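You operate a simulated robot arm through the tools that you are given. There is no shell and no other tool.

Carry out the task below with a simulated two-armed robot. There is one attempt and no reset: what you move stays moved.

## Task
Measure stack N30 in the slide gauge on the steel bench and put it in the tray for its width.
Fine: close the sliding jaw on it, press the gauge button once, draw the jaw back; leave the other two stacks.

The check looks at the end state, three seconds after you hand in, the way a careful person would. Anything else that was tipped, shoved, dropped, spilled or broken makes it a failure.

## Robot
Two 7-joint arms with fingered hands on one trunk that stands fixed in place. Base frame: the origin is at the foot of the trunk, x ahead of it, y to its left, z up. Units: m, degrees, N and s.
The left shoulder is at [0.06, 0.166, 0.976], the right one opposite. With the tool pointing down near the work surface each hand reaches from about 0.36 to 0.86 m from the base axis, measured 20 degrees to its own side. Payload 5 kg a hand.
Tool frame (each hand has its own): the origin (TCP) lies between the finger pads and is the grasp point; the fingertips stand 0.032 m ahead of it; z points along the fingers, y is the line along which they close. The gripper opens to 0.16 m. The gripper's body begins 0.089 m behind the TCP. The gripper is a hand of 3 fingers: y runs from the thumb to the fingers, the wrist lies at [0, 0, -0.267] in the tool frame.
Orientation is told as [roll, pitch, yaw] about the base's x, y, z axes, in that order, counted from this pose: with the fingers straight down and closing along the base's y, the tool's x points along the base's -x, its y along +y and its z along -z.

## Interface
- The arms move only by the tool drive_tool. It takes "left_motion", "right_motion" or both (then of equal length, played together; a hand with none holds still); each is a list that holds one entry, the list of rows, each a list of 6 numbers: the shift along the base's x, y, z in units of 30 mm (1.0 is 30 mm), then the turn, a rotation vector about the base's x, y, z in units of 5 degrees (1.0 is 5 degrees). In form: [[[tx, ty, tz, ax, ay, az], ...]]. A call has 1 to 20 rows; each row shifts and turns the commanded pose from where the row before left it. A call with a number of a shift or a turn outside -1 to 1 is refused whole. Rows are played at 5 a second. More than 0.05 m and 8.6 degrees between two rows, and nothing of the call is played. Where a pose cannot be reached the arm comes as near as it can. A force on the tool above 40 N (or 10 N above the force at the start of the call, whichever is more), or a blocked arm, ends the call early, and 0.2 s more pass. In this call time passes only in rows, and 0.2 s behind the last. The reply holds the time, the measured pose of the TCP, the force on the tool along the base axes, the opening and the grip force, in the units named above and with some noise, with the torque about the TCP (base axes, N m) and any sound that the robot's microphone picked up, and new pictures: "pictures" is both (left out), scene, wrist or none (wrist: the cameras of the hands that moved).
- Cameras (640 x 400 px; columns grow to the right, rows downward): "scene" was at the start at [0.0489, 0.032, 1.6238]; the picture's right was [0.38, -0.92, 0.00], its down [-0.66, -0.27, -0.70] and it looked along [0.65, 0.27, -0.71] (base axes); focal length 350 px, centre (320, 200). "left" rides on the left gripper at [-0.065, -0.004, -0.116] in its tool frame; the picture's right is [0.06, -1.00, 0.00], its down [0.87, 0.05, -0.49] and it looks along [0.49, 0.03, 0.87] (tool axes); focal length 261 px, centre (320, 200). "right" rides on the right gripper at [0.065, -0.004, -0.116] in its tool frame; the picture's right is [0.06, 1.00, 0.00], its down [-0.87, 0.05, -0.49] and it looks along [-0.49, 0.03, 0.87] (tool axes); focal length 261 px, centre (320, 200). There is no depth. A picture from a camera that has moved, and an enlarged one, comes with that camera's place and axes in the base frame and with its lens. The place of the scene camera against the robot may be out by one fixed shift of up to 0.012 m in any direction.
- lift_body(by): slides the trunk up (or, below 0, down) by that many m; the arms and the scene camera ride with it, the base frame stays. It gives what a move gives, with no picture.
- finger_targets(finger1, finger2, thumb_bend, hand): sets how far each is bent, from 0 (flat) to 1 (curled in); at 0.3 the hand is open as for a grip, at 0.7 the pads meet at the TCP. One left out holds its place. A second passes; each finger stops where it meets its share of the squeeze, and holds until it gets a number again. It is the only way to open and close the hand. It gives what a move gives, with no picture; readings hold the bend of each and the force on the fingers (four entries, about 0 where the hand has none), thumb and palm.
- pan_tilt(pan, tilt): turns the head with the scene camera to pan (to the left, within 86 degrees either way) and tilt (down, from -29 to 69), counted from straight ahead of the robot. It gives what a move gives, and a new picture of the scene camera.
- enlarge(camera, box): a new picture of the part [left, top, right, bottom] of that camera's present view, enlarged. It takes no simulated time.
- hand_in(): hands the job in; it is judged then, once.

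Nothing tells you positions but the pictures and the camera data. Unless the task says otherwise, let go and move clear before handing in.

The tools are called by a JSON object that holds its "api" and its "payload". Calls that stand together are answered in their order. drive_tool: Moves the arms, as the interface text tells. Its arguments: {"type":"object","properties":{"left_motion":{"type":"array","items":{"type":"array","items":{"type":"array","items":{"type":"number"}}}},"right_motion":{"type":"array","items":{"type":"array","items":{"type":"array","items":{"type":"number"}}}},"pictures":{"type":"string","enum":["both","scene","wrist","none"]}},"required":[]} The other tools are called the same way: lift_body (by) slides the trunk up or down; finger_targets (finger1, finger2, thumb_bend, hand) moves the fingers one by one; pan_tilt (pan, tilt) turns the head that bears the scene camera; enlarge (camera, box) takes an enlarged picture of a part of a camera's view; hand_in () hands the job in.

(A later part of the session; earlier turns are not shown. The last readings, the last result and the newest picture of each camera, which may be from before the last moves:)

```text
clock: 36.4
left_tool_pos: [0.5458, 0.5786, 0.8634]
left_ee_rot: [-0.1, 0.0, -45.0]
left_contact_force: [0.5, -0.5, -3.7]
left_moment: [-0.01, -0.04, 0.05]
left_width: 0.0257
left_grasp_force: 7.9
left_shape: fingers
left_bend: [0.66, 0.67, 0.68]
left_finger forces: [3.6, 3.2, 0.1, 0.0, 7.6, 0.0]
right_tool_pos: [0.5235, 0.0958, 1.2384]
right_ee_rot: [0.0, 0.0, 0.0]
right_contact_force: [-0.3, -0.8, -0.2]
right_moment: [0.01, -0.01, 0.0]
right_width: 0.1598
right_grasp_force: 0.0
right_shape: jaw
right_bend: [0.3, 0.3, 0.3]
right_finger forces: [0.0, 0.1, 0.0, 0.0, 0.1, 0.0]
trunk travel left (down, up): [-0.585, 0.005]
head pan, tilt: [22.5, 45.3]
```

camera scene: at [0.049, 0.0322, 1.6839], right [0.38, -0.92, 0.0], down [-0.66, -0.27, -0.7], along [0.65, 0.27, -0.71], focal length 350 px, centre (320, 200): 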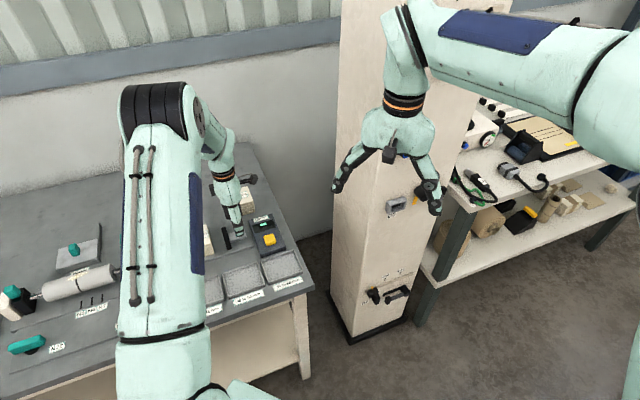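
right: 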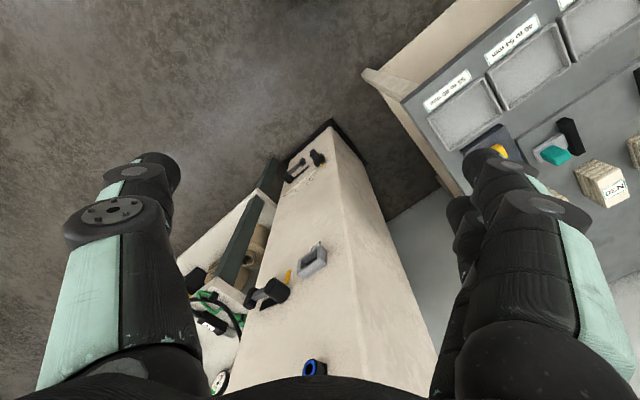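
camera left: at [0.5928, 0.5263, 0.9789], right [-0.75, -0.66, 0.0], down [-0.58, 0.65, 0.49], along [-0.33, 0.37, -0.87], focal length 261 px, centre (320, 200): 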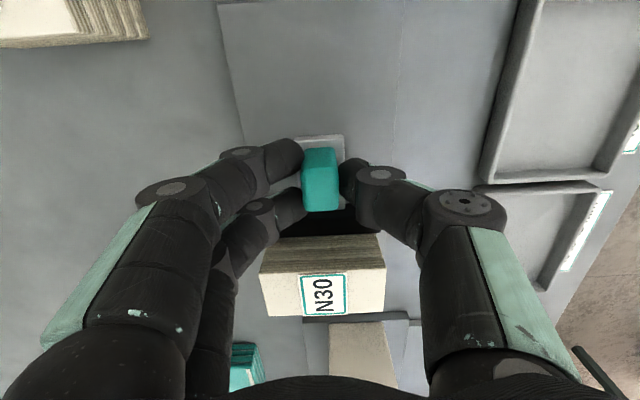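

{"api": "drive_tool", "payload": {"left_motion": [[[-0.0236, 0.0236, 0, 0, 0, 0]]], "pictures": "none"}}

{"api": "drive_tool", "payload": {"left_motion": [[[-0.0236, 0.0236, 0, 0, 0, 0]]], "pictures": "wrist"}}

{"api": "enlarge", "payload": {"camera": "left", "box": [180, 160, 460, 360]}}

```text
clock: 36.8
left_tool_pos: [0.5443, 0.5793, 0.8642]
left_ee_rot: [0.0, 0.0, -45.0]
left_contact_force: [0.7, -1.0, -3.2]
left_moment: [-0.07, 0.01, 0.03]
left_width: 0.0262
left_grasp_force: 7.2
left_shape: fingers
left_bend: [0.66, 0.67, 0.68]
left_finger forces: [3.7, 3.1, 0.1, 0.0, 7.7, 0.0]
right_tool_pos: [0.5242, 0.0978, 1.2385]
right_ee_rot: [0.0, -0.1, 0.0]
right_contact_force: [1.1, -0.6, 0.1]
right_moment: [-0.01, 0.01, -0.02]
right_width: 0.16
right_grasp_force: 0.0
right_shape: jaw
right_bend: [0.3, 0.3, 0.3]
right_finger forces: [0.0, 0.0, 0.0, 0.0, 0.0, 0.1]
trunk travel left (down, up): [-0.585, 0.005]
head pan, tilt: [22.5, 45.3]
```

```text
clock: 37.2
left_tool_pos: [0.5451, 0.5804, 0.8642]
left_ee_rot: [0.0, 0.0, -45.0]
left_contact_force: [0.9, -1.5, -3.0]
left_moment: [-0.02, 0.0, 0.1]
left_width: 0.0261
left_grasp_force: 7.3
left_shape: fingers
left_bend: [0.66, 0.67, 0.68]
left_finger forces: [3.9, 3.2, 0.1, 0.0, 7.4, 0.0]
right_tool_pos: [0.5231, 0.0966, 1.2383]
right_ee_rot: [-0.1, 0.1, 0.1]
right_contact_force: [0.3, -0.6, 0.3]
right_moment: [0.03, -0.01, 0.0]
right_width: 0.1601
right_grasp_force: 0.1
right_shape: jaw
right_bend: [0.3, 0.3, 0.3]
right_finger forces: [0.0, 0.0, 0.0, 0.0, 0.1, 0.0]
trunk travel left (down, up): [-0.585, 0.005]
head pan, tilt: [22.5, 45.3]
camera left: at [0.5865, 0.5327, 0.9788], right [-0.75, -0.66, 0.0], down [-0.58, 0.65, 0.49], along [-0.33, 0.37, -0.87], focal length 261 px, centre (320, 200)
```

left: 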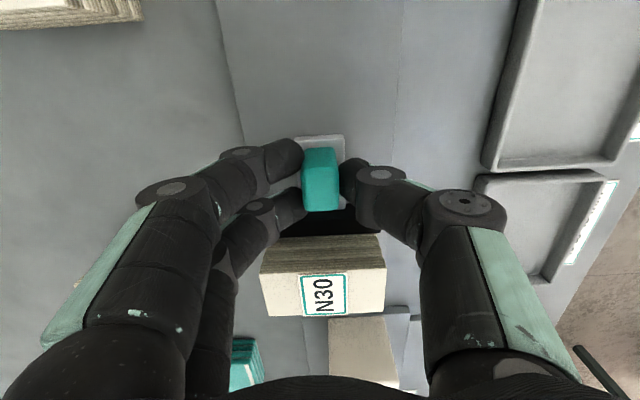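

```text
2.00 times, centred on (320, 260) of left
camera zoom: at [0.5865, 0.5327, 0.9788], right [-0.75, -0.66, 0.0], down [-0.58, 0.65, 0.49], along [-0.33, 0.37, -0.87], focal length 521 px, centre (320, 80)
```

zoom: 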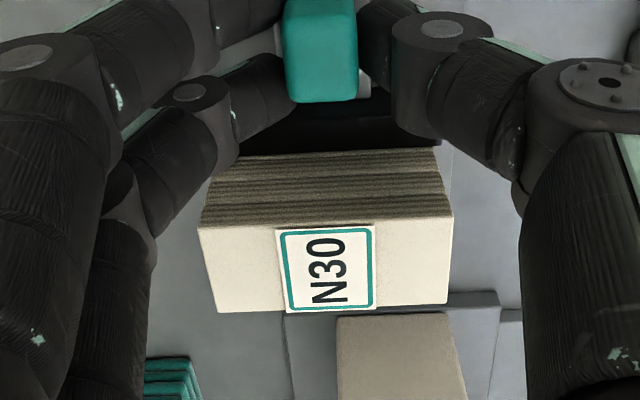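

The resisting force has started to build at about 1.7 N. A few more 1 mm steps should seat the jaw.

{"api": "drive_tool", "payload": {"left_motion": [[[-0.0236, 0.0236, 0, 0, 0, 0]]], "pictures": "none"}}

{"api": "drive_tool", "payload": {"left_motion": [[[-0.0236, 0.0236, 0, 0, 0, 0]]], "pictures": "none"}}

```text
clock: 37.6
left_tool_pos: [0.5447, 0.5799, 0.8633]
left_ee_rot: [-0.1, 0.0, -45.0]
left_contact_force: [2.5, -1.7, -2.5]
left_moment: [-0.03, -0.02, 0.04]
left_width: 0.026
left_grasp_force: 7.3
left_shape: fingers
left_bend: [0.66, 0.67, 0.68]
left_finger forces: [3.9, 2.9, 0.0, 0.1, 7.3, 0.1]
right_tool_pos: [0.5231, 0.0954, 1.2386]
right_ee_rot: [0.1, -0.1, 0.0]
right_contact_force: [0.2, -0.1, -0.4]
right_moment: [-0.03, -0.03, -0.03]
right_width: 0.1601
right_grasp_force: 0.1
right_shape: jaw
right_bend: [0.3, 0.3, 0.3]
right_finger forces: [0.0, 0.0, 0.1, 0.1, 0.0, 0.0]
trunk travel left (down, up): [-0.585, 0.005]
head pan, tilt: [22.5, 45.3]
```

```text
clock: 38.0
left_tool_pos: [0.5448, 0.5809, 0.8651]
left_ee_rot: [0.0, 0.0, -45.0]
left_contact_force: [4.2, -3.0, -3.0]
left_moment: [-0.06, -0.12, 0.03]
left_width: 0.026
left_grasp_force: 6.9
left_shape: fingers
left_bend: [0.66, 0.67, 0.68]
left_finger forces: [4.3, 2.6, 0.0, 0.0, 6.9, 0.0]
right_tool_pos: [0.5234, 0.0963, 1.2398]
right_ee_rot: [-0.1, 0.1, -0.1]
right_contact_force: [0.4, 0.0, 0.4]
right_moment: [-0.02, 0.03, 0.0]
right_width: 0.1598
right_grasp_force: 0.1
right_shape: jaw
right_bend: [0.3, 0.3, 0.3]
right_finger forces: [0.1, 0.0, 0.1, 0.1, 0.1, 0.1]
trunk travel left (down, up): [-0.585, 0.005]
head pan, tilt: [22.5, 45.3]
```

The jaw is closed on the stack: motion has stalled and the resisting force is about 5 N. I'll look at the display and jaws before releasing the knob.

{"api": "enlarge", "payload": {"camera": "scene", "box": [230, 200, 300, 260]}}

{"api": "enlarge", "payload": {"camera": "scene", "box": [160, 180, 300, 270]}}

```text
6.67 times, centred on (265, 230) of scene
camera zoom: at [0.0497, 0.0319, 1.6838], right [0.38, -0.92, 0.0], down [-0.66, -0.27, -0.7], along [0.65, 0.27, -0.71], focal length 2335 px, centre (687, 0)
```

zoom: 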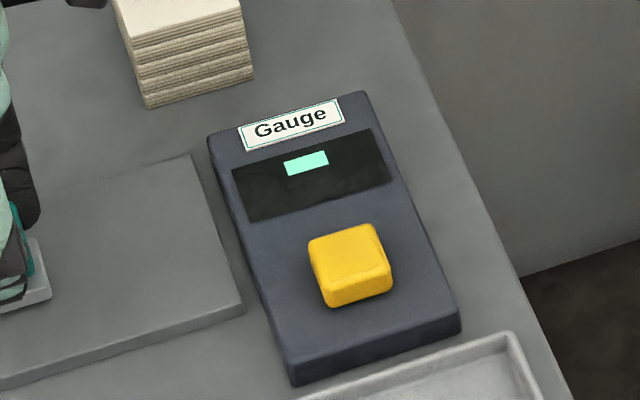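

```text
4.44 times, centred on (230, 225) of scene
camera zoom: at [0.0497, 0.0319, 1.6838], right [0.38, -0.92, 0.0], down [-0.66, -0.27, -0.7], along [0.65, 0.27, -0.71], focal length 1557 px, centre (720, 89)
```

zoom: 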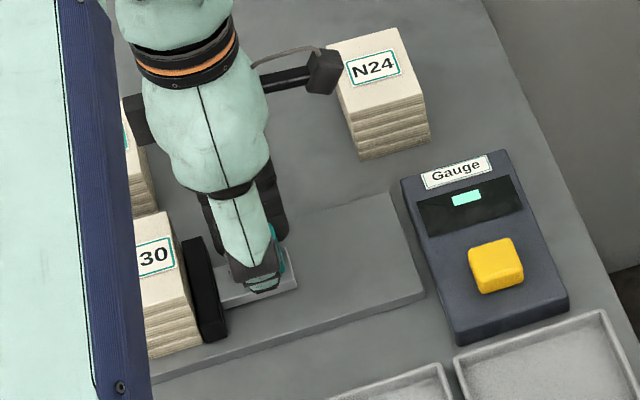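

The jaw is flush against N30. I'll ease the preload by about 2 mm of command so it stays in contact, then open the fingers and see whether the jaw stays put.

{"api": "drive_tool", "payload": {"left_motion": [[[0.0424, -0.0424, 0, 0, 0, 0]]], "pictures": "none"}}

{"api": "finger_targets", "payload": {"hand": "left", "finger1": 0.57, "finger2": 0.57, "thumb_bend": 0.57}}

{"api": "enlarge", "payload": {"camera": "left", "box": [180, 100, 460, 340]}}

```text
clock: 38.4
left_tool_pos: [0.5442, 0.5797, 0.8635]
left_ee_rot: [0.0, 0.0, -45.1]
left_contact_force: [3.0, -1.6, -1.7]
left_moment: [-0.06, -0.05, 0.07]
left_width: 0.0259
left_grasp_force: 7.2
left_shape: fingers
left_bend: [0.66, 0.67, 0.68]
left_finger forces: [4.1, 3.0, 0.0, 0.0, 7.1, 0.1]
right_tool_pos: [0.523, 0.097, 1.2377]
right_ee_rot: [0.0, 0.0, 0.0]
right_contact_force: [0.6, 1.0, -0.1]
right_moment: [0.02, -0.04, -0.02]
right_width: 0.1602
right_grasp_force: 0.0
right_shape: jaw
right_bend: [0.3, 0.3, 0.3]
right_finger forces: [0.0, 0.0, 0.0, 0.1, 0.0, 0.0]
trunk travel left (down, up): [-0.585, 0.005]
head pan, tilt: [22.5, 45.3]
```

```text
clock: 39.4
left_tool_pos: [0.5448, 0.5806, 0.8642]
left_ee_rot: [0.0, 0.0, -45.1]
left_contact_force: [0.0, -0.2, -0.8]
left_moment: [0.04, 0.03, 0.0]
left_width: 0.0623
left_grasp_force: 0.1
left_shape: fingers
left_bend: [0.56, 0.56, 0.56]
left_finger forces: [0.0, 0.0, 0.0, 0.0, 0.0, 0.0]
right_tool_pos: [0.5228, 0.097, 1.2393]
right_ee_rot: [0.1, 0.0, 0.1]
right_contact_force: [0.0, -0.8, -0.1]
right_moment: [-0.02, -0.02, 0.0]
right_width: 0.1601
right_grasp_force: 0.2
right_shape: jaw
right_bend: [0.3, 0.3, 0.3]
right_finger forces: [0.0, 0.1, 0.1, 0.0, 0.0, 0.0]
trunk travel left (down, up): [-0.585, 0.005]
head pan, tilt: [22.5, 45.3]
```

```text
1.67 times, centred on (320, 220) of left
camera zoom: at [0.5863, 0.5326, 0.9788], right [-0.75, -0.66, 0.0], down [-0.58, 0.65, 0.49], along [-0.33, 0.37, -0.87], focal length 434 px, centre (320, 167)
```

zoom: 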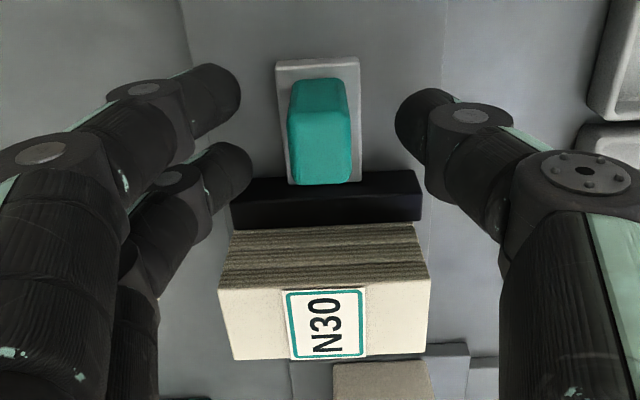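

The knob is released and the jaw stayed in place against N30. I'll lift clear, move above the yellow button and close the fingers into a pressing shape.

{"api": "drive_tool", "payload": {"left_motion": [[[0, 0, 0.5, 0, 0, 0], [0, 0, 0.9, 0, 0, 0], [0, 0, 1, 0, 0, 0], [0, 0, 1, 0, 0, 0], [0, 0, 1, 0, 0, 0], [0.338, -0.85, 0, 0, 0, 0], [0.338, -0.85, 0, 0, 0, 0], [0.338, -0.85, 0, 0, 0, 0], [0.338, -0.85, 0, 0, 0, 0], [0.338, -0.85, 0, 0, 0, 0], [0.338, -0.85, 0, 0, 0, 0]]], "pictures": "both"}}

{"api": "finger_targets", "payload": {"hand": "left", "finger1": 0.7, "finger2": 0.7, "thumb_bend": 0.7}}

{"api": "enlarge", "payload": {"camera": "left", "box": [180, 60, 460, 300]}}

{"api": "enlarge", "payload": {"camera": "scene", "box": [180, 180, 310, 270]}}

```text
clock: 41.8
left_tool_pos: [0.6036, 0.4264, 0.9973]
left_ee_rot: [0.0, 0.0, -45.0]
left_contact_force: [-0.7, 1.1, 0.0]
left_moment: [-0.01, -0.03, -0.03]
left_width: 0.0626
left_grasp_force: 0.0
left_shape: fingers
left_bend: [0.56, 0.56, 0.56]
left_finger forces: [0.1, 0.1, 0.0, 0.0, 0.0, 0.1]
right_tool_pos: [0.5239, 0.0957, 1.2384]
right_ee_rot: [0.2, 0.0, 0.0]
right_contact_force: [0.6, 0.1, -0.1]
right_moment: [0.05, 0.0, 0.0]
right_width: 0.1596
right_grasp_force: 0.2
right_shape: jaw
right_bend: [0.3, 0.3, 0.3]
right_finger forces: [0.0, 0.1, 0.0, 0.1, 0.1, 0.1]
trunk travel left (down, up): [-0.585, 0.005]
head pan, tilt: [22.5, 45.3]
camera scene: at [0.0491, 0.0312, 1.6839], right [0.38, -0.92, 0.0], down [-0.66, -0.27, -0.7], along [0.65, 0.27, -0.71], focal length 350 px, centre (320, 200)
camera left: at [0.6457, 0.3785, 1.1115], right [-0.75, -0.66, 0.0], down [-0.58, 0.65, 0.49], along [-0.33, 0.37, -0.87], focal length 261 px, centre (320, 200)
```

scene: 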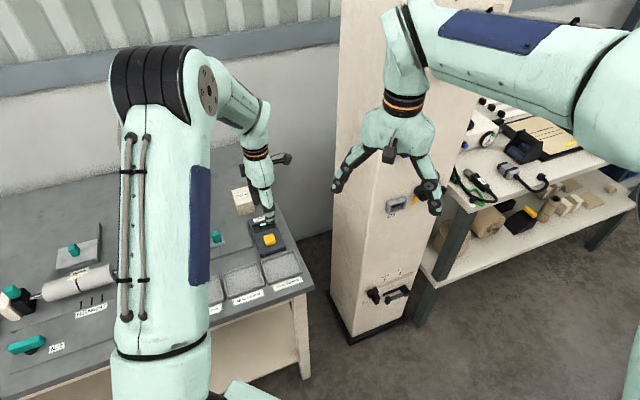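
left: 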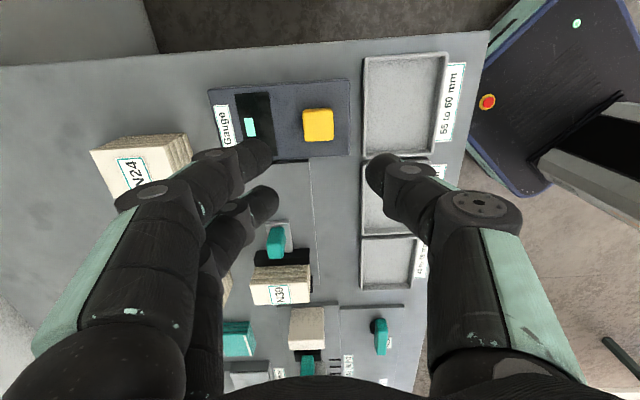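

```text
clock: 42.8
left_tool_pos: [0.6031, 0.4288, 0.996]
left_ee_rot: [0.0, 0.0, -45.0]
left_contact_force: [0.3, 0.6, 0.5]
left_moment: [-0.02, 0.06, 0.01]
left_width: 0.0128
left_grasp_force: 0.1
left_shape: fingers
left_bend: [0.7, 0.7, 0.7]
left_finger forces: [0.0, 0.1, 0.0, 0.0, 0.0, 0.1]
right_tool_pos: [0.5234, 0.0958, 1.2384]
right_ee_rot: [0.0, 0.1, 0.0]
right_contact_force: [-0.2, 0.4, -1.2]
right_moment: [0.01, 0.01, 0.01]
right_width: 0.1599
right_grasp_force: 0.0
right_shape: jaw
right_bend: [0.3, 0.3, 0.3]
right_finger forces: [0.0, 0.1, 0.0, 0.0, 0.1, 0.1]
trunk travel left (down, up): [-0.585, 0.005]
head pan, tilt: [22.5, 45.3]
```

```text
1.67 times, centred on (320, 180) of left
camera zoom: at [0.6455, 0.3796, 1.1112], right [-0.75, -0.66, 0.0], down [-0.58, 0.65, 0.49], along [-0.33, 0.37, -0.87], focal length 434 px, centre (320, 233)
```

zoom: 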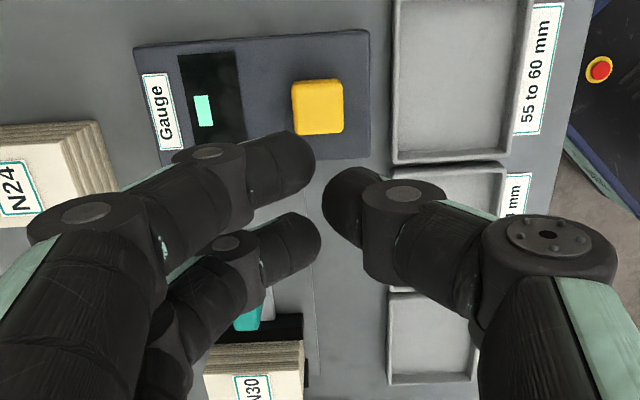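

```text
4.44 times, centred on (245, 225) of scene
camera zoom: at [0.0489, 0.0321, 1.6838], right [0.38, -0.92, 0.0], down [-0.66, -0.27, -0.7], along [0.65, 0.27, -0.71], focal length 1557 px, centre (653, 89)
```

zoom: 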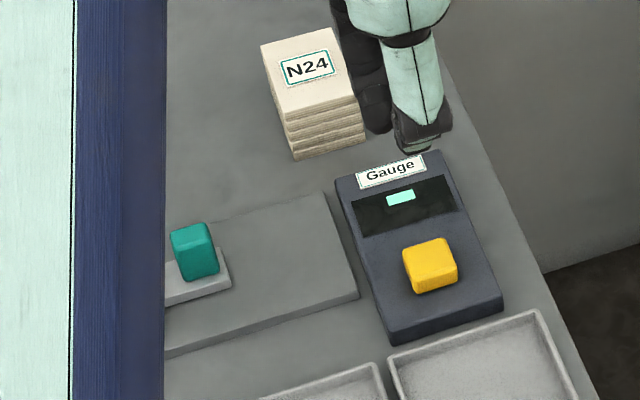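

The hand is aligned over the button, whose top is at about z = 0.84. I'll descend quickly to just above it and then press slowly.

{"api": "drive_tool", "payload": {"left_motion": [[[0, 0, -0.9, 0, 0, 0], [0, 0, -0.9, 0, 0, 0], [0, 0, -0.9, 0, 0, 0], [0, 0, -0.7, 0, 0, 0]]], "pictures": "both"}}

{"api": "enlarge", "payload": {"camera": "left", "box": [180, 60, 460, 300]}}

{"api": "enlarge", "payload": {"camera": "scene", "box": [230, 200, 310, 260]}}

```text
clock: 43.8
left_tool_pos: [0.6052, 0.4263, 0.8938]
left_ee_rot: [0.0, -0.1, -45.0]
left_contact_force: [0.1, 0.4, 1.3]
left_moment: [-0.01, 0.01, 0.0]
left_width: 0.0127
left_grasp_force: 0.0
left_shape: fingers
left_bend: [0.7, 0.7, 0.7]
left_finger forces: [0.0, 0.0, 0.0, 0.0, 0.0, 0.1]
right_tool_pos: [0.5233, 0.097, 1.2386]
right_ee_rot: [0.0, 0.1, 0.2]
right_contact_force: [-0.6, -1.0, 0.3]
right_moment: [0.01, 0.03, -0.01]
right_width: 0.1597
right_grasp_force: 0.2
right_shape: jaw
right_bend: [0.3, 0.3, 0.3]
right_finger forces: [0.0, 0.1, 0.1, 0.1, 0.0, 0.0]
trunk travel left (down, up): [-0.585, 0.005]
head pan, tilt: [22.5, 45.3]
camera scene: at [0.0492, 0.0321, 1.6839], right [0.38, -0.92, 0.0], down [-0.66, -0.27, -0.7], along [0.65, 0.27, -0.71], focal length 350 px, centre (320, 200)
camera left: at [0.6468, 0.3792, 1.0086], right [-0.75, -0.66, 0.0], down [-0.58, 0.65, 0.49], along [-0.32, 0.37, -0.87], focal length 261 px, centre (320, 200)
```

scene: 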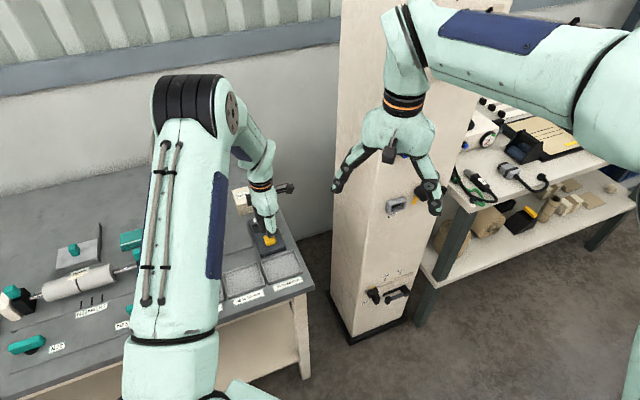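
left: 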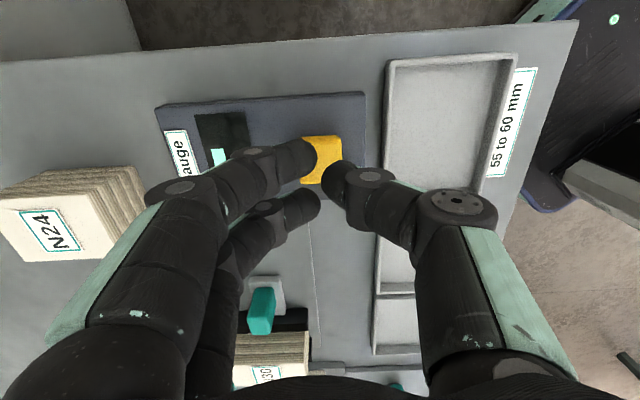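

```text
1.67 times, centred on (320, 180) of left
camera zoom: at [0.6468, 0.3792, 1.0086], right [-0.75, -0.66, 0.0], down [-0.58, 0.65, 0.49], along [-0.32, 0.37, -0.87], focal length 434 px, centre (320, 233)
```

zoom: 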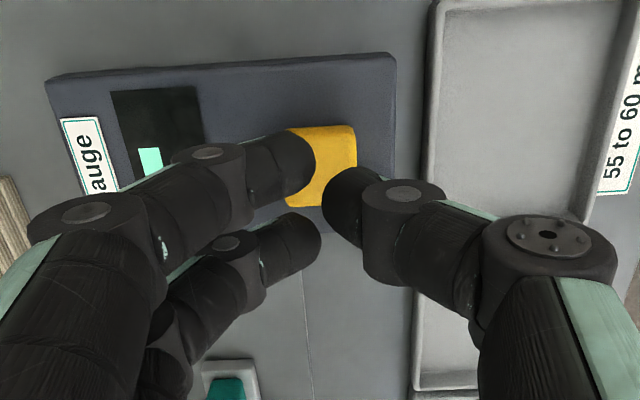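

```text
6.67 times, centred on (270, 230) of scene
camera zoom: at [0.0492, 0.0321, 1.6839], right [0.38, -0.92, 0.0], down [-0.66, -0.27, -0.7], along [0.65, 0.27, -0.71], focal length 2335 px, centre (653, 0)
```

zoom: 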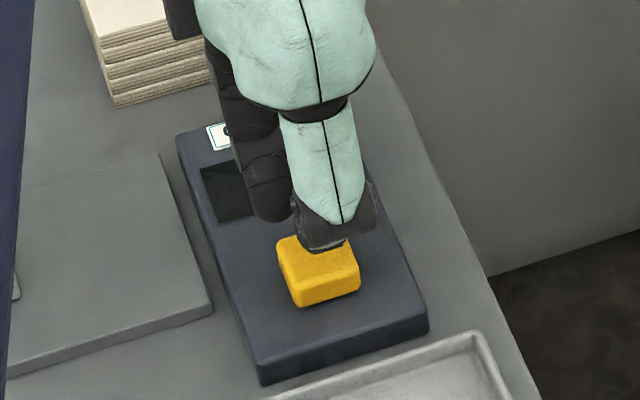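

The fingertips are right above the button. I'll press down in small steps and watch force and sound.

{"api": "drive_tool", "payload": {"left_motion": [[[0, 0, -0.3, 0, 0, 0], [0, 0, -0.2, 0, 0, 0]]], "pictures": "none"}}

{"api": "drive_tool", "payload": {"left_motion": [[[0, 0, -0.08, 0, 0, 0]]], "pictures": "none"}}

```text
clock: 44.4
left_tool_pos: [0.6049, 0.4261, 0.8784]
left_ee_rot: [0.0, 0.0, -45.0]
left_contact_force: [-0.8, 0.1, 0.4]
left_moment: [0.01, -0.01, -0.02]
left_width: 0.0127
left_grasp_force: 0.0
left_shape: fingers
left_bend: [0.7, 0.7, 0.7]
left_finger forces: [0.0, 0.0, 0.0, 0.1, 0.0, 0.0]
right_tool_pos: [0.5233, 0.0958, 1.2396]
right_ee_rot: [0.0, 0.0, 0.0]
right_contact_force: [0.4, 0.1, -0.1]
right_moment: [-0.01, 0.01, 0.0]
right_width: 0.1601
right_grasp_force: 0.1
right_shape: jaw
right_bend: [0.3, 0.3, 0.3]
right_finger forces: [0.0, 0.1, 0.0, 0.0, 0.1, 0.0]
trunk travel left (down, up): [-0.585, 0.005]
head pan, tilt: [22.5, 45.3]
```

```text
clock: 44.8
left_tool_pos: [0.6054, 0.4271, 0.8768]
left_ee_rot: [0.0, 0.0, -45.0]
left_contact_force: [-0.2, 0.2, -0.2]
left_moment: [0.02, 0.06, -0.02]
left_width: 0.0126
left_grasp_force: 0.0
left_shape: fingers
left_bend: [0.7, 0.7, 0.7]
left_finger forces: [0.0, 0.0, 0.0, 0.1, 0.0, 0.0]
right_tool_pos: [0.5232, 0.0958, 1.2385]
right_ee_rot: [0.0, -0.1, 0.0]
right_contact_force: [-0.1, -0.3, -0.3]
right_moment: [0.04, -0.01, -0.01]
right_width: 0.1598
right_grasp_force: 0.2
right_shape: jaw
right_bend: [0.3, 0.3, 0.3]
right_finger forces: [0.0, 0.0, 0.0, 0.0, 0.0, 0.1]
trunk travel left (down, up): [-0.585, 0.005]
head pan, tilt: [22.5, 45.3]
```

{"api": "drive_tool", "payload": {"left_motion": [[[0, 0, -0.08, 0, 0, 0], [0, 0, -0.05, 0, 0, 0]]], "pictures": "none"}}

{"api": "drive_tool", "payload": {"left_motion": [[[0, 0, -0.05, 0, 0, 0], [0, 0, -0.05, 0, 0, 0]]], "pictures": "none"}}

```text
clock: 45.4
left_tool_pos: [0.6049, 0.4262, 0.873]
left_ee_rot: [-0.1, 0.1, -45.0]
left_contact_force: [-0.4, 0.6, 0.2]
left_moment: [-0.05, 0.02, 0.0]
left_width: 0.0125
left_grasp_force: 0.5
left_shape: fingers
left_bend: [0.7, 0.7, 0.7]
left_finger forces: [0.0, 0.1, 0.1, 0.1, 0.7, 0.0]
right_tool_pos: [0.5234, 0.0952, 1.2395]
right_ee_rot: [0.0, 0.0, 0.0]
right_contact_force: [0.4, 0.7, 0.2]
right_moment: [0.01, 0.01, 0.01]
right_width: 0.16
right_grasp_force: 0.1
right_shape: jaw
right_bend: [0.3, 0.3, 0.3]
right_finger forces: [0.0, 0.0, 0.0, 0.0, 0.0, 0.0]
trunk travel left (down, up): [-0.585, 0.005]
head pan, tilt: [22.5, 45.3]
```

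```text
clock: 46.0
left_tool_pos: [0.6043, 0.4277, 0.8698]
left_ee_rot: [0.0, -0.1, -45.0]
left_contact_force: [-0.9, -0.1, 2.5]
left_moment: [-0.04, 0.05, -0.01]
left_width: 0.0124
left_grasp_force: 1.1
left_shape: fingers
left_bend: [0.7, 0.7, 0.7]
left_finger forces: [0.0, 0.0, 0.0, 0.1, 1.8, 0.1]
right_tool_pos: [0.5219, 0.0957, 1.2397]
right_ee_rot: [0.0, 0.0, 0.0]
right_contact_force: [0.2, -0.7, 1.0]
right_moment: [0.01, -0.02, 0.0]
right_width: 0.1599
right_grasp_force: 0.0
right_shape: jaw
right_bend: [0.3, 0.3, 0.3]
right_finger forces: [0.1, 0.0, 0.0, 0.1, 0.0, 0.0]
trunk travel left (down, up): [-0.585, 0.005]
head pan, tilt: [22.5, 45.3]
```

The thumb is on the button and the force is rising. I'll press a little further.

{"api": "drive_tool", "payload": {"left_motion": [[[0, 0, -0.04, 0, 0, 0], [0, 0, -0.04, 0, 0, 0]]], "pictures": "none"}}

{"api": "enlarge", "payload": {"camera": "left", "box": [140, 60, 360, 260]}}

{"api": "enlarge", "payload": {"camera": "scene", "box": [230, 200, 310, 260]}}

```text
clock: 46.6
left_tool_pos: [0.6042, 0.4267, 0.8667]
left_ee_rot: [0.0, 0.0, -45.0]
left_contact_force: [-0.5, -0.3, 2.5]
left_moment: [-0.05, 0.03, -0.01]
left_width: 0.0124
left_grasp_force: 1.5
left_shape: fingers
left_bend: [0.7, 0.7, 0.7]
left_finger forces: [0.0, 0.0, 0.0, 0.0, 2.7, 0.0]
right_tool_pos: [0.5231, 0.0958, 1.2379]
right_ee_rot: [-0.1, 0.0, -0.1]
right_contact_force: [0.5, -0.4, 0.0]
right_moment: [0.03, 0.0, 0.01]
right_width: 0.1602
right_grasp_force: 0.1
right_shape: jaw
right_bend: [0.3, 0.3, 0.3]
right_finger forces: [0.0, 0.0, 0.1, 0.0, 0.0, 0.0]
trunk travel left (down, up): [-0.585, 0.005]
head pan, tilt: [22.5, 45.3]
heard: click
```

```text
2.00 times, centred on (250, 160) of left
camera zoom: at [0.6465, 0.3796, 0.9827], right [-0.75, -0.66, 0.0], down [-0.58, 0.65, 0.49], along [-0.33, 0.37, -0.87], focal length 521 px, centre (460, 280)
```

zoom: 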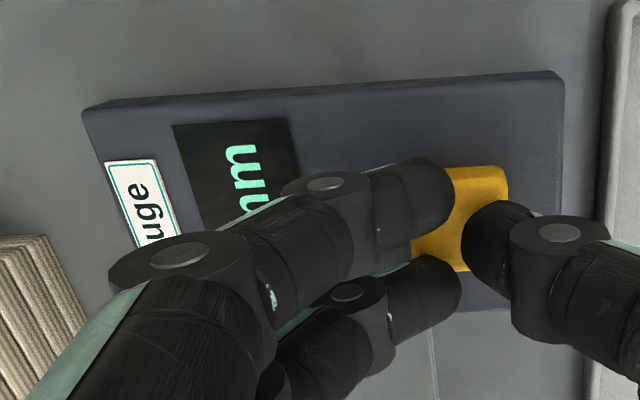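

```text
6.67 times, centred on (270, 230) of scene
camera zoom: at [0.0487, 0.0318, 1.6839], right [0.38, -0.92, 0.0], down [-0.66, -0.27, -0.7], along [0.65, 0.27, -0.71], focal length 2335 px, centre (653, 0)
```

zoom: 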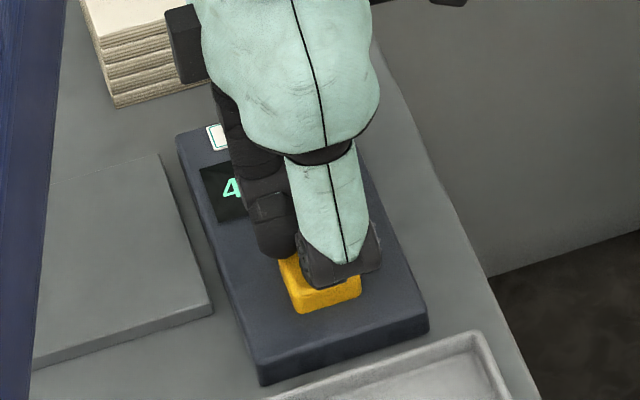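

A click was heard and the display lit up, starting with "4… mm". I'll lift straight off the button and read it.

{"api": "drive_tool", "payload": {"left_motion": [[[0, 0, 0.4, 0, 0, 0], [0, 0, 0.8, 0, 0, 0], [0, 0, 1, 0, 0, 0], [0, 0, 1, 0, 0, 0], [0, 0, 1, 0, 0, 0]]], "pictures": "both"}}

{"api": "enlarge", "payload": {"camera": "scene", "box": [230, 200, 310, 260]}}

{"api": "enlarge", "payload": {"camera": "left", "box": [180, 60, 380, 200]}}

```text
clock: 47.8
left_tool_pos: [0.6038, 0.4278, 0.995]
left_ee_rot: [0.1, 0.0, -44.9]
left_contact_force: [0.5, 0.4, 0.6]
left_moment: [0.01, -0.01, -0.02]
left_width: 0.0125
left_grasp_force: 0.1
left_shape: fingers
left_bend: [0.7, 0.7, 0.7]
left_finger forces: [0.0, 0.0, 0.1, 0.1, 0.1, 0.0]
right_tool_pos: [0.5218, 0.0959, 1.2388]
right_ee_rot: [0.0, 0.1, 0.1]
right_contact_force: [0.1, 0.4, 0.2]
right_moment: [0.01, 0.0, 0.0]
right_width: 0.1598
right_grasp_force: 0.0
right_shape: jaw
right_bend: [0.3, 0.3, 0.3]
right_finger forces: [0.1, 0.0, 0.0, 0.0, 0.1, 0.0]
trunk travel left (down, up): [-0.585, 0.005]
head pan, tilt: [22.5, 45.3]
camera scene: at [0.0483, 0.0317, 1.6838], right [0.38, -0.92, 0.0], down [-0.66, -0.27, -0.7], along [0.65, 0.27, -0.71], focal length 350 px, centre (320, 200)
camera left: at [0.6456, 0.379, 1.1091], right [-0.75, -0.66, 0.0], down [-0.58, 0.65, 0.49], along [-0.33, 0.37, -0.87], focal length 261 px, centre (320, 200)
```

scene: 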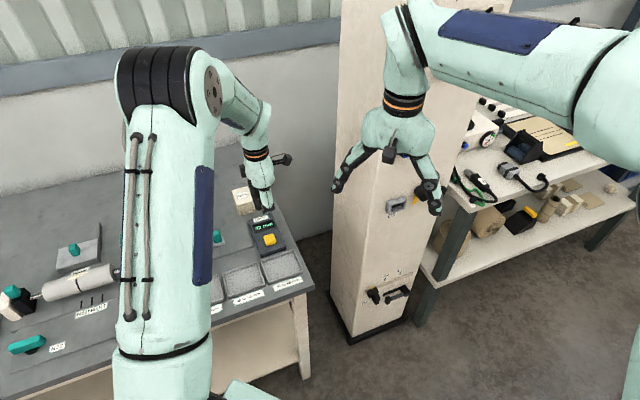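
left: 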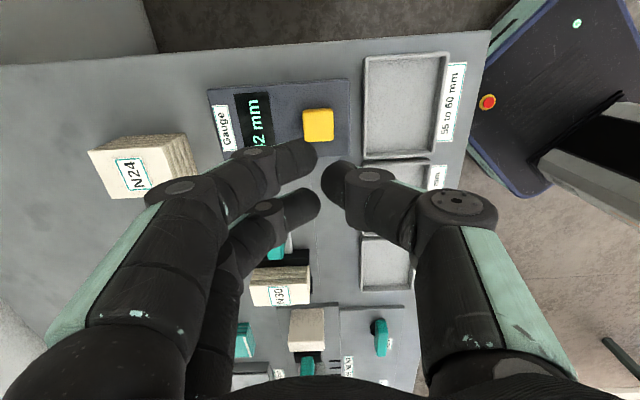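

```text
6.67 times, centred on (270, 230) of scene
camera zoom: at [0.0483, 0.0317, 1.6838], right [0.38, -0.92, 0.0], down [-0.66, -0.27, -0.7], along [0.65, 0.27, -0.71], focal length 2335 px, centre (653, 0)
```

zoom: 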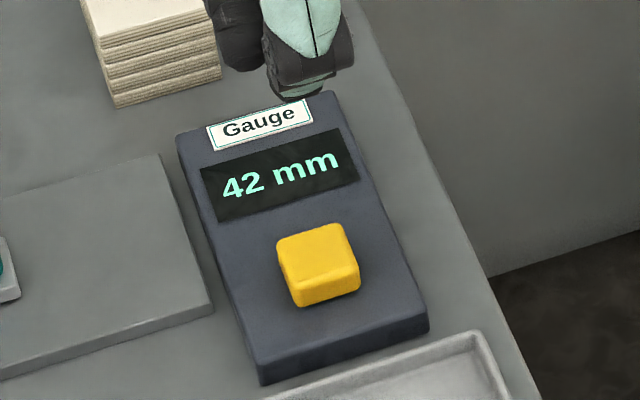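

```text
2.86 times, centred on (280, 130) of left
camera zoom: at [0.6456, 0.379, 1.1091], right [-0.75, -0.66, 0.0], down [-0.58, 0.65, 0.49], along [-0.33, 0.37, -0.87], focal length 745 px, centre (434, 400)
```

zoom: 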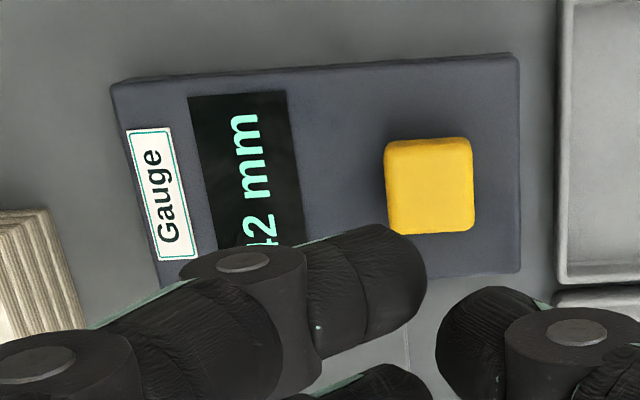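

The gauge reads 42 mm, so N30 goes in the 40 to 45 mm tray. Next I'll reopen the fingers and return above the knob to draw the jaw back.

{"api": "drive_tool", "payload": {"left_motion": [[[-0.3295, 0.8445, 0, 0, 0, 0], [-0.3295, 0.8445, 0, 0, 0, 0], [-0.3295, 0.8445, 0, 0, 0, 0], [-0.3295, 0.8445, 0, 0, 0, 0], [-0.3295, 0.8445, 0, 0, 0, 0], [-0.3295, 0.8445, 0, 0, 0, 0]]], "pictures": "none"}}

{"api": "finger_targets", "payload": {"hand": "left", "finger1": 0.56, "finger2": 0.56, "thumb_bend": 0.56}}

{"api": "drive_tool", "payload": {"left_motion": [[[0, 0, -0.9, 0, 0, 0], [0, 0, -0.9, 0, 0, 0], [0, 0, -0.9, 0, 0, 0], [0, 0, -0.4, 0, 0, 0]]], "pictures": "wrist"}}

{"api": "enlarge", "payload": {"camera": "left", "box": [180, 80, 460, 320]}}

```text
clock: 49.2
left_tool_pos: [0.5449, 0.5801, 0.9933]
left_ee_rot: [-0.1, -0.1, -45.0]
left_contact_force: [0.7, 0.4, -0.1]
left_moment: [0.03, 0.02, 0.01]
left_width: 0.0124
left_grasp_force: 0.1
left_shape: fingers
left_bend: [0.7, 0.7, 0.7]
left_finger forces: [0.0, 0.0, 0.0, 0.0, 0.0, 0.0]
right_tool_pos: [0.5233, 0.0966, 1.2393]
right_ee_rot: [0.0, 0.0, 0.0]
right_contact_force: [0.7, 0.8, 0.3]
right_moment: [-0.02, 0.02, -0.01]
right_width: 0.1599
right_grasp_force: 0.1
right_shape: jaw
right_bend: [0.3, 0.3, 0.3]
right_finger forces: [0.1, 0.0, 0.1, 0.1, 0.0, 0.0]
trunk travel left (down, up): [-0.585, 0.005]
head pan, tilt: [22.5, 45.3]
```

```text
clock: 50.2
left_tool_pos: [0.545, 0.58, 0.9942]
left_ee_rot: [0.0, -0.1, -45.0]
left_contact_force: [0.2, 0.5, 1.0]
left_moment: [0.04, 0.03, 0.03]
left_width: 0.0625
left_grasp_force: 0.1
left_shape: fingers
left_bend: [0.56, 0.56, 0.56]
left_finger forces: [0.0, 0.0, 0.0, 0.0, 0.1, 0.0]
right_tool_pos: [0.5229, 0.0959, 1.2393]
right_ee_rot: [0.0, 0.0, 0.0]
right_contact_force: [0.5, -1.2, 0.3]
right_moment: [0.04, 0.0, -0.01]
right_width: 0.1598
right_grasp_force: 0.1
right_shape: jaw
right_bend: [0.3, 0.3, 0.3]
right_finger forces: [0.0, 0.1, 0.0, 0.0, 0.0, 0.0]
trunk travel left (down, up): [-0.585, 0.005]
head pan, tilt: [22.5, 45.3]
```

```text
clock: 51.2
left_tool_pos: [0.5459, 0.5807, 0.9015]
left_ee_rot: [0.0, -0.1, -45.1]
left_contact_force: [0.7, -0.2, 0.6]
left_moment: [0.0, 0.01, 0.01]
left_width: 0.0624
left_grasp_force: 0.1
left_shape: fingers
left_bend: [0.56, 0.56, 0.56]
left_finger forces: [0.1, 0.0, 0.1, 0.2, 0.0, 0.0]
right_tool_pos: [0.5216, 0.0964, 1.2397]
right_ee_rot: [0.0, 0.0, 0.1]
right_contact_force: [-0.7, 0.3, -0.3]
right_moment: [-0.01, 0.05, 0.0]
right_width: 0.1598
right_grasp_force: 0.0
right_shape: jaw
right_bend: [0.3, 0.3, 0.3]
right_finger forces: [0.0, 0.1, 0.0, 0.1, 0.1, 0.1]
trunk travel left (down, up): [-0.585, 0.005]
head pan, tilt: [22.5, 45.3]
camera left: at [0.588, 0.5325, 1.0157], right [-0.75, -0.66, 0.0], down [-0.58, 0.65, 0.49], along [-0.33, 0.37, -0.87], focal length 261 px, centre (320, 200)
```

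left: 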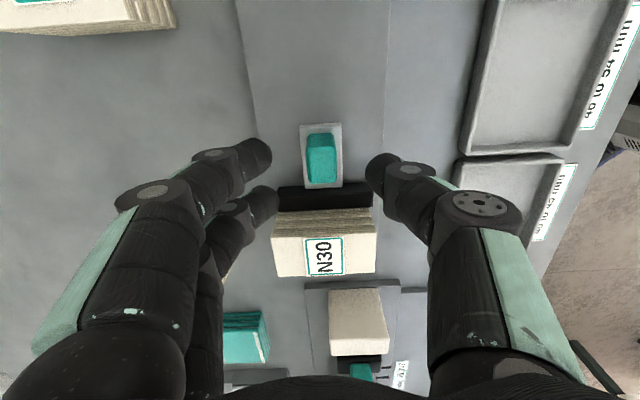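

```text
1.67 times, centred on (320, 200) of left
camera zoom: at [0.588, 0.5325, 1.0157], right [-0.75, -0.66, 0.0], down [-0.58, 0.65, 0.49], along [-0.33, 0.37, -0.87], focal length 434 px, centre (320, 200)
```

zoom: 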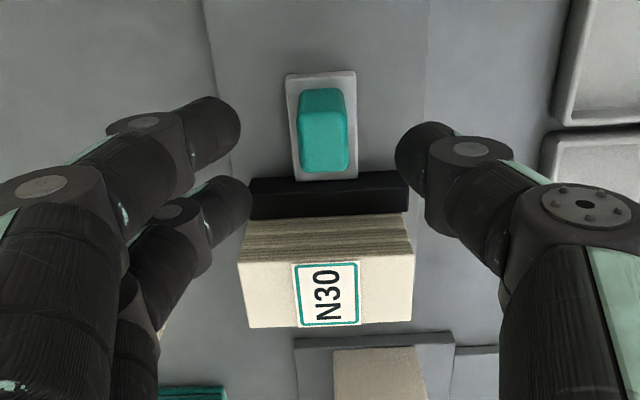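

{"api": "drive_tool", "payload": {"left_motion": [[[0, 0, -0.5, 0, 0, 0], [0, 0, -0.5, 0, 0, 0], [0, 0, -0.25, 0, 0, 0]]], "pictures": "none"}}

{"api": "finger_targets", "payload": {"hand": "left", "finger1": 0.7, "finger2": 0.7, "thumb_bend": 0.7}}

{"api": "enlarge", "payload": {"camera": "left", "box": [180, 80, 460, 320]}}

```text
clock: 52.0
left_tool_pos: [0.5451, 0.5801, 0.8623]
left_ee_rot: [0.0, 0.0, -45.0]
left_contact_force: [-0.7, 0.0, 0.2]
left_moment: [0.0, 0.02, -0.01]
left_width: 0.0626
left_grasp_force: 0.0
left_shape: fingers
left_bend: [0.56, 0.56, 0.56]
left_finger forces: [0.1, 0.0, 0.1, 0.1, 0.0, 0.0]
right_tool_pos: [0.5234, 0.0962, 1.2378]
right_ee_rot: [0.0, 0.0, 0.0]
right_contact_force: [0.2, -0.3, 0.6]
right_moment: [0.01, -0.05, -0.02]
right_width: 0.1599
right_grasp_force: 0.1
right_shape: jaw
right_bend: [0.3, 0.3, 0.3]
right_finger forces: [0.0, 0.1, 0.0, 0.0, 0.1, 0.1]
trunk travel left (down, up): [-0.585, 0.005]
head pan, tilt: [22.5, 45.3]
```

```text
clock: 53.0
left_tool_pos: [0.5462, 0.5794, 0.8624]
left_ee_rot: [0.1, 0.0, -45.0]
left_contact_force: [-0.4, 0.0, -4.0]
left_moment: [0.04, -0.02, 0.02]
left_width: 0.0259
left_grasp_force: 7.3
left_shape: fingers
left_bend: [0.66, 0.66, 0.67]
left_finger forces: [4.2, 3.7, 0.0, 0.1, 7.3, 0.0]
right_tool_pos: [0.5241, 0.0972, 1.2387]
right_ee_rot: [0.0, 0.0, 0.0]
right_contact_force: [0.3, 0.0, 0.3]
right_moment: [0.03, -0.03, -0.01]
right_width: 0.1601
right_grasp_force: 0.1
right_shape: jaw
right_bend: [0.3, 0.3, 0.3]
right_finger forces: [0.0, 0.0, 0.1, 0.0, 0.0, 0.0]
trunk travel left (down, up): [-0.585, 0.005]
head pan, tilt: [22.5, 45.3]
```

```text
1.67 times, centred on (320, 200) of left
camera zoom: at [0.5872, 0.532, 0.9777], right [-0.75, -0.66, 0.0], down [-0.58, 0.65, 0.49], along [-0.33, 0.37, -0.87], focal length 434 px, centre (320, 200)
```

zoom: 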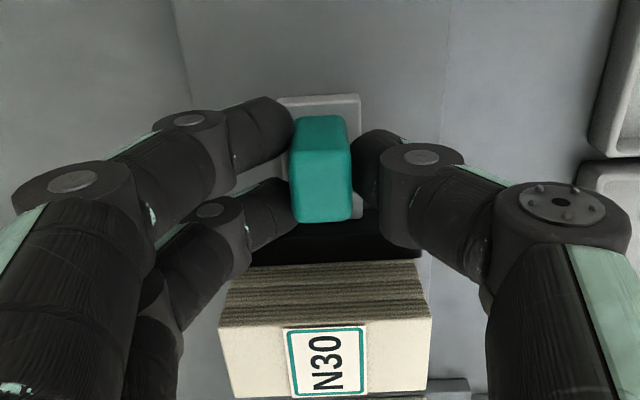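

I have the knob again. I'll draw the jaw back to about where it started.

{"api": "drive_tool", "payload": {"left_motion": [[[0.2, -0.2, 0, 0, 0, 0], [0.3, -0.3, 0, 0, 0, 0], [0.3, -0.3, 0, 0, 0, 0], [0.3, -0.3, 0, 0, 0, 0], [0.3, -0.3, 0, 0, 0, 0], [0.15, -0.15, 0, 0, 0, 0]]], "pictures": "both"}}

{"api": "enlarge", "payload": {"camera": "left", "box": [180, 80, 460, 320]}}

{"api": "enlarge", "payload": {"camera": "scene", "box": [170, 180, 300, 270]}}

```text
clock: 54.4
left_tool_pos: [0.5926, 0.5332, 0.8616]
left_ee_rot: [0.0, 0.1, -44.9]
left_contact_force: [-1.4, -1.3, -2.8]
left_moment: [-0.01, 0.02, 0.04]
left_width: 0.0261
left_grasp_force: 8.3
left_shape: fingers
left_bend: [0.66, 0.67, 0.67]
left_finger forces: [3.6, 3.3, 0.1, 0.0, 8.0, 0.1]
right_tool_pos: [0.5238, 0.0962, 1.2389]
right_ee_rot: [-0.1, 0.1, -0.1]
right_contact_force: [-0.3, -0.1, -1.0]
right_moment: [0.03, 0.03, 0.02]
right_width: 0.1596
right_grasp_force: 0.0
right_shape: jaw
right_bend: [0.3, 0.3, 0.3]
right_finger forces: [0.0, 0.0, 0.1, 0.0, 0.0, 0.0]
trunk travel left (down, up): [-0.585, 0.005]
head pan, tilt: [22.5, 45.3]
camera scene: at [0.0491, 0.0321, 1.6838], right [0.38, -0.92, 0.0], down [-0.66, -0.27, -0.7], along [0.65, 0.27, -0.71], focal length 350 px, centre (320, 200)
camera left: at [0.6346, 0.4852, 0.9777], right [-0.75, -0.66, 0.0], down [-0.58, 0.65, 0.49], along [-0.33, 0.37, -0.87], focal length 261 px, centre (320, 200)
```

scene: 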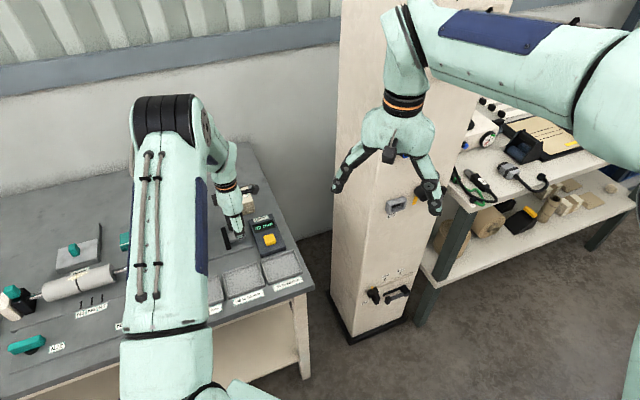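
left: 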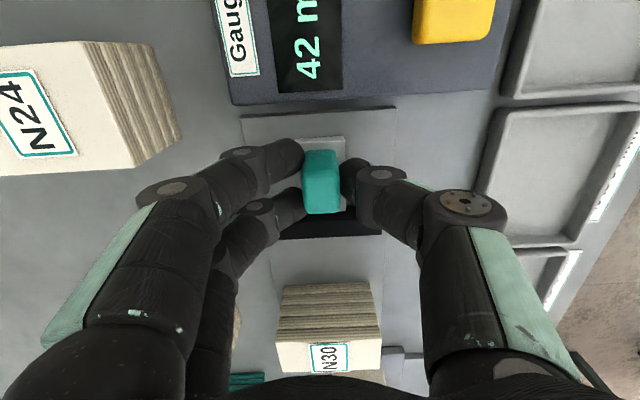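

```text
1.67 times, centred on (320, 200) of left
camera zoom: at [0.6346, 0.4852, 0.9777], right [-0.75, -0.66, 0.0], down [-0.58, 0.65, 0.49], along [-0.33, 0.37, -0.87], focal length 434 px, centre (320, 200)
```

zoom: 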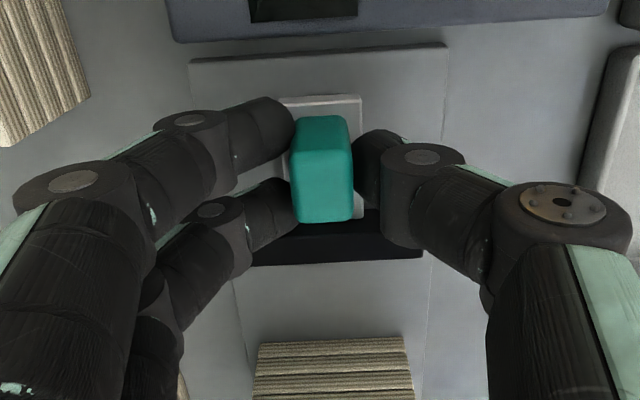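

```text
4.44 times, centred on (235, 225) of scene
camera zoom: at [0.0491, 0.0321, 1.6838], right [0.38, -0.92, 0.0], down [-0.66, -0.27, -0.7], along [0.65, 0.27, -0.71], focal length 1557 px, centre (698, 89)
```

zoom: 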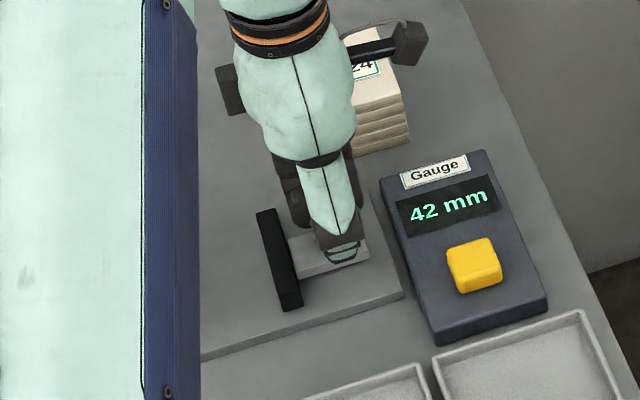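

The jaw is drawn back and N30 remains standing at the fixed jaw. I'll finish the last 1.5 mm, let go of the knob and lift clear.

{"api": "drive_tool", "payload": {"left_motion": [[[0.035, -0.035, 0, 0, 0, 0]]], "pictures": "none"}}

{"api": "finger_targets", "payload": {"hand": "left", "finger1": 0.56, "finger2": 0.56, "thumb_bend": 0.56}}

{"api": "drive_tool", "payload": {"left_motion": [[[0, 0, 0.5, 0, 0, 0], [0, 0, 0.9, 0, 0, 0], [0, 0, 1, 0, 0, 0], [0, 0, 1, 0, 0, 0], [0, 0, 1, 0, 0, 0]]], "pictures": "both"}}

{"api": "enlarge", "payload": {"camera": "left", "box": [200, 80, 440, 280]}}

```text
clock: 54.8
left_tool_pos: [0.593, 0.5316, 0.8625]
left_ee_rot: [0.0, -0.1, -44.9]
left_contact_force: [-0.8, -0.2, -4.3]
left_moment: [0.01, 0.07, -0.01]
left_width: 0.0261
left_grasp_force: 7.4
left_shape: fingers
left_bend: [0.66, 0.67, 0.67]
left_finger forces: [3.6, 3.4, 0.0, 0.0, 7.9, 0.0]
right_tool_pos: [0.5232, 0.097, 1.2383]
right_ee_rot: [0.0, -0.1, -0.1]
right_contact_force: [0.0, -0.6, -0.3]
right_moment: [-0.03, -0.02, 0.02]
right_width: 0.1599
right_grasp_force: 0.0
right_shape: jaw
right_bend: [0.3, 0.3, 0.3]
right_finger forces: [0.0, 0.0, 0.0, 0.0, 0.0, 0.0]
trunk travel left (down, up): [-0.585, 0.005]
head pan, tilt: [22.5, 45.3]
```

```text
clock: 55.8
left_tool_pos: [0.5941, 0.5319, 0.8624]
left_ee_rot: [0.0, 0.0, -45.0]
left_contact_force: [0.3, 0.2, 0.4]
left_moment: [-0.01, 0.04, 0.02]
left_width: 0.0623
left_grasp_force: 0.0
left_shape: fingers
left_bend: [0.56, 0.56, 0.56]
left_finger forces: [0.1, 0.1, 0.0, 0.1, 0.1, 0.0]
right_tool_pos: [0.5234, 0.0962, 1.2388]
right_ee_rot: [0.1, 0.0, 0.0]
right_contact_force: [-0.1, -0.2, 0.7]
right_moment: [-0.02, 0.02, 0.01]
right_width: 0.1598
right_grasp_force: 0.0
right_shape: jaw
right_bend: [0.3, 0.3, 0.3]
right_finger forces: [0.0, 0.0, 0.0, 0.0, 0.0, 0.1]
trunk travel left (down, up): [-0.585, 0.005]
head pan, tilt: [22.5, 45.3]
```

```text
clock: 57.0
left_tool_pos: [0.592, 0.5313, 0.9957]
left_ee_rot: [0.0, 0.0, -45.0]
left_contact_force: [0.2, 0.0, -0.2]
left_moment: [-0.03, -0.01, -0.02]
left_width: 0.0626
left_grasp_force: 0.0
left_shape: fingers
left_bend: [0.56, 0.56, 0.56]
left_finger forces: [0.1, 0.1, 0.0, 0.1, 0.0, 0.0]
right_tool_pos: [0.5215, 0.096, 1.2392]
right_ee_rot: [-0.1, 0.0, -0.1]
right_contact_force: [0.7, -0.5, 0.1]
right_moment: [0.03, -0.02, 0.03]
right_width: 0.1598
right_grasp_force: 0.1
right_shape: jaw
right_bend: [0.3, 0.3, 0.3]
right_finger forces: [0.0, 0.0, 0.0, 0.0, 0.0, 0.0]
trunk travel left (down, up): [-0.585, 0.005]
head pan, tilt: [22.5, 45.3]
camera scene: at [0.0483, 0.0316, 1.6838], right [0.38, -0.92, 0.0], down [-0.66, -0.27, -0.7], along [0.65, 0.27, -0.71], focal length 350 px, centre (320, 200)
camera left: at [0.6348, 0.4841, 1.11], right [-0.75, -0.66, 0.0], down [-0.58, 0.65, 0.49], along [-0.33, 0.37, -0.87], focal length 261 px, centre (320, 200)
```

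scene: 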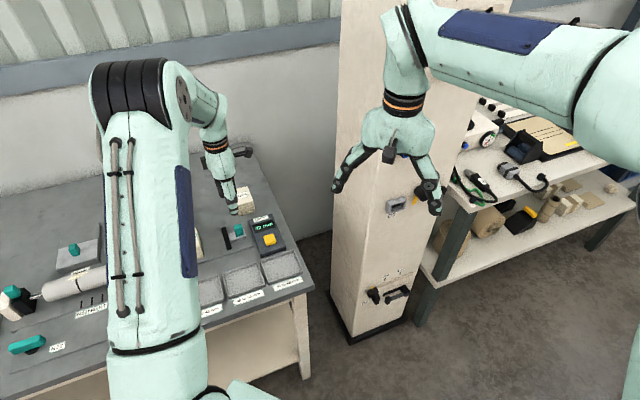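
left: 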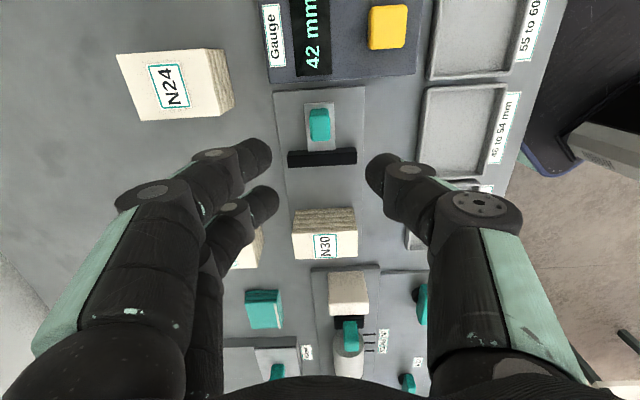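

```text
2.00 times, centred on (320, 180) of left
camera zoom: at [0.6348, 0.4841, 1.11], right [-0.75, -0.66, 0.0], down [-0.58, 0.65, 0.49], along [-0.33, 0.37, -0.87], focal length 521 px, centre (320, 240)
```

zoom: 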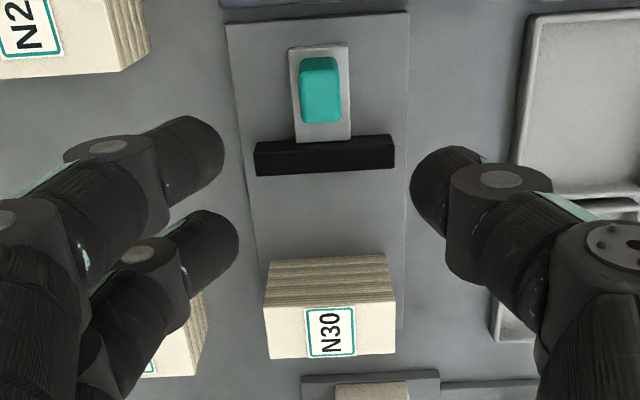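

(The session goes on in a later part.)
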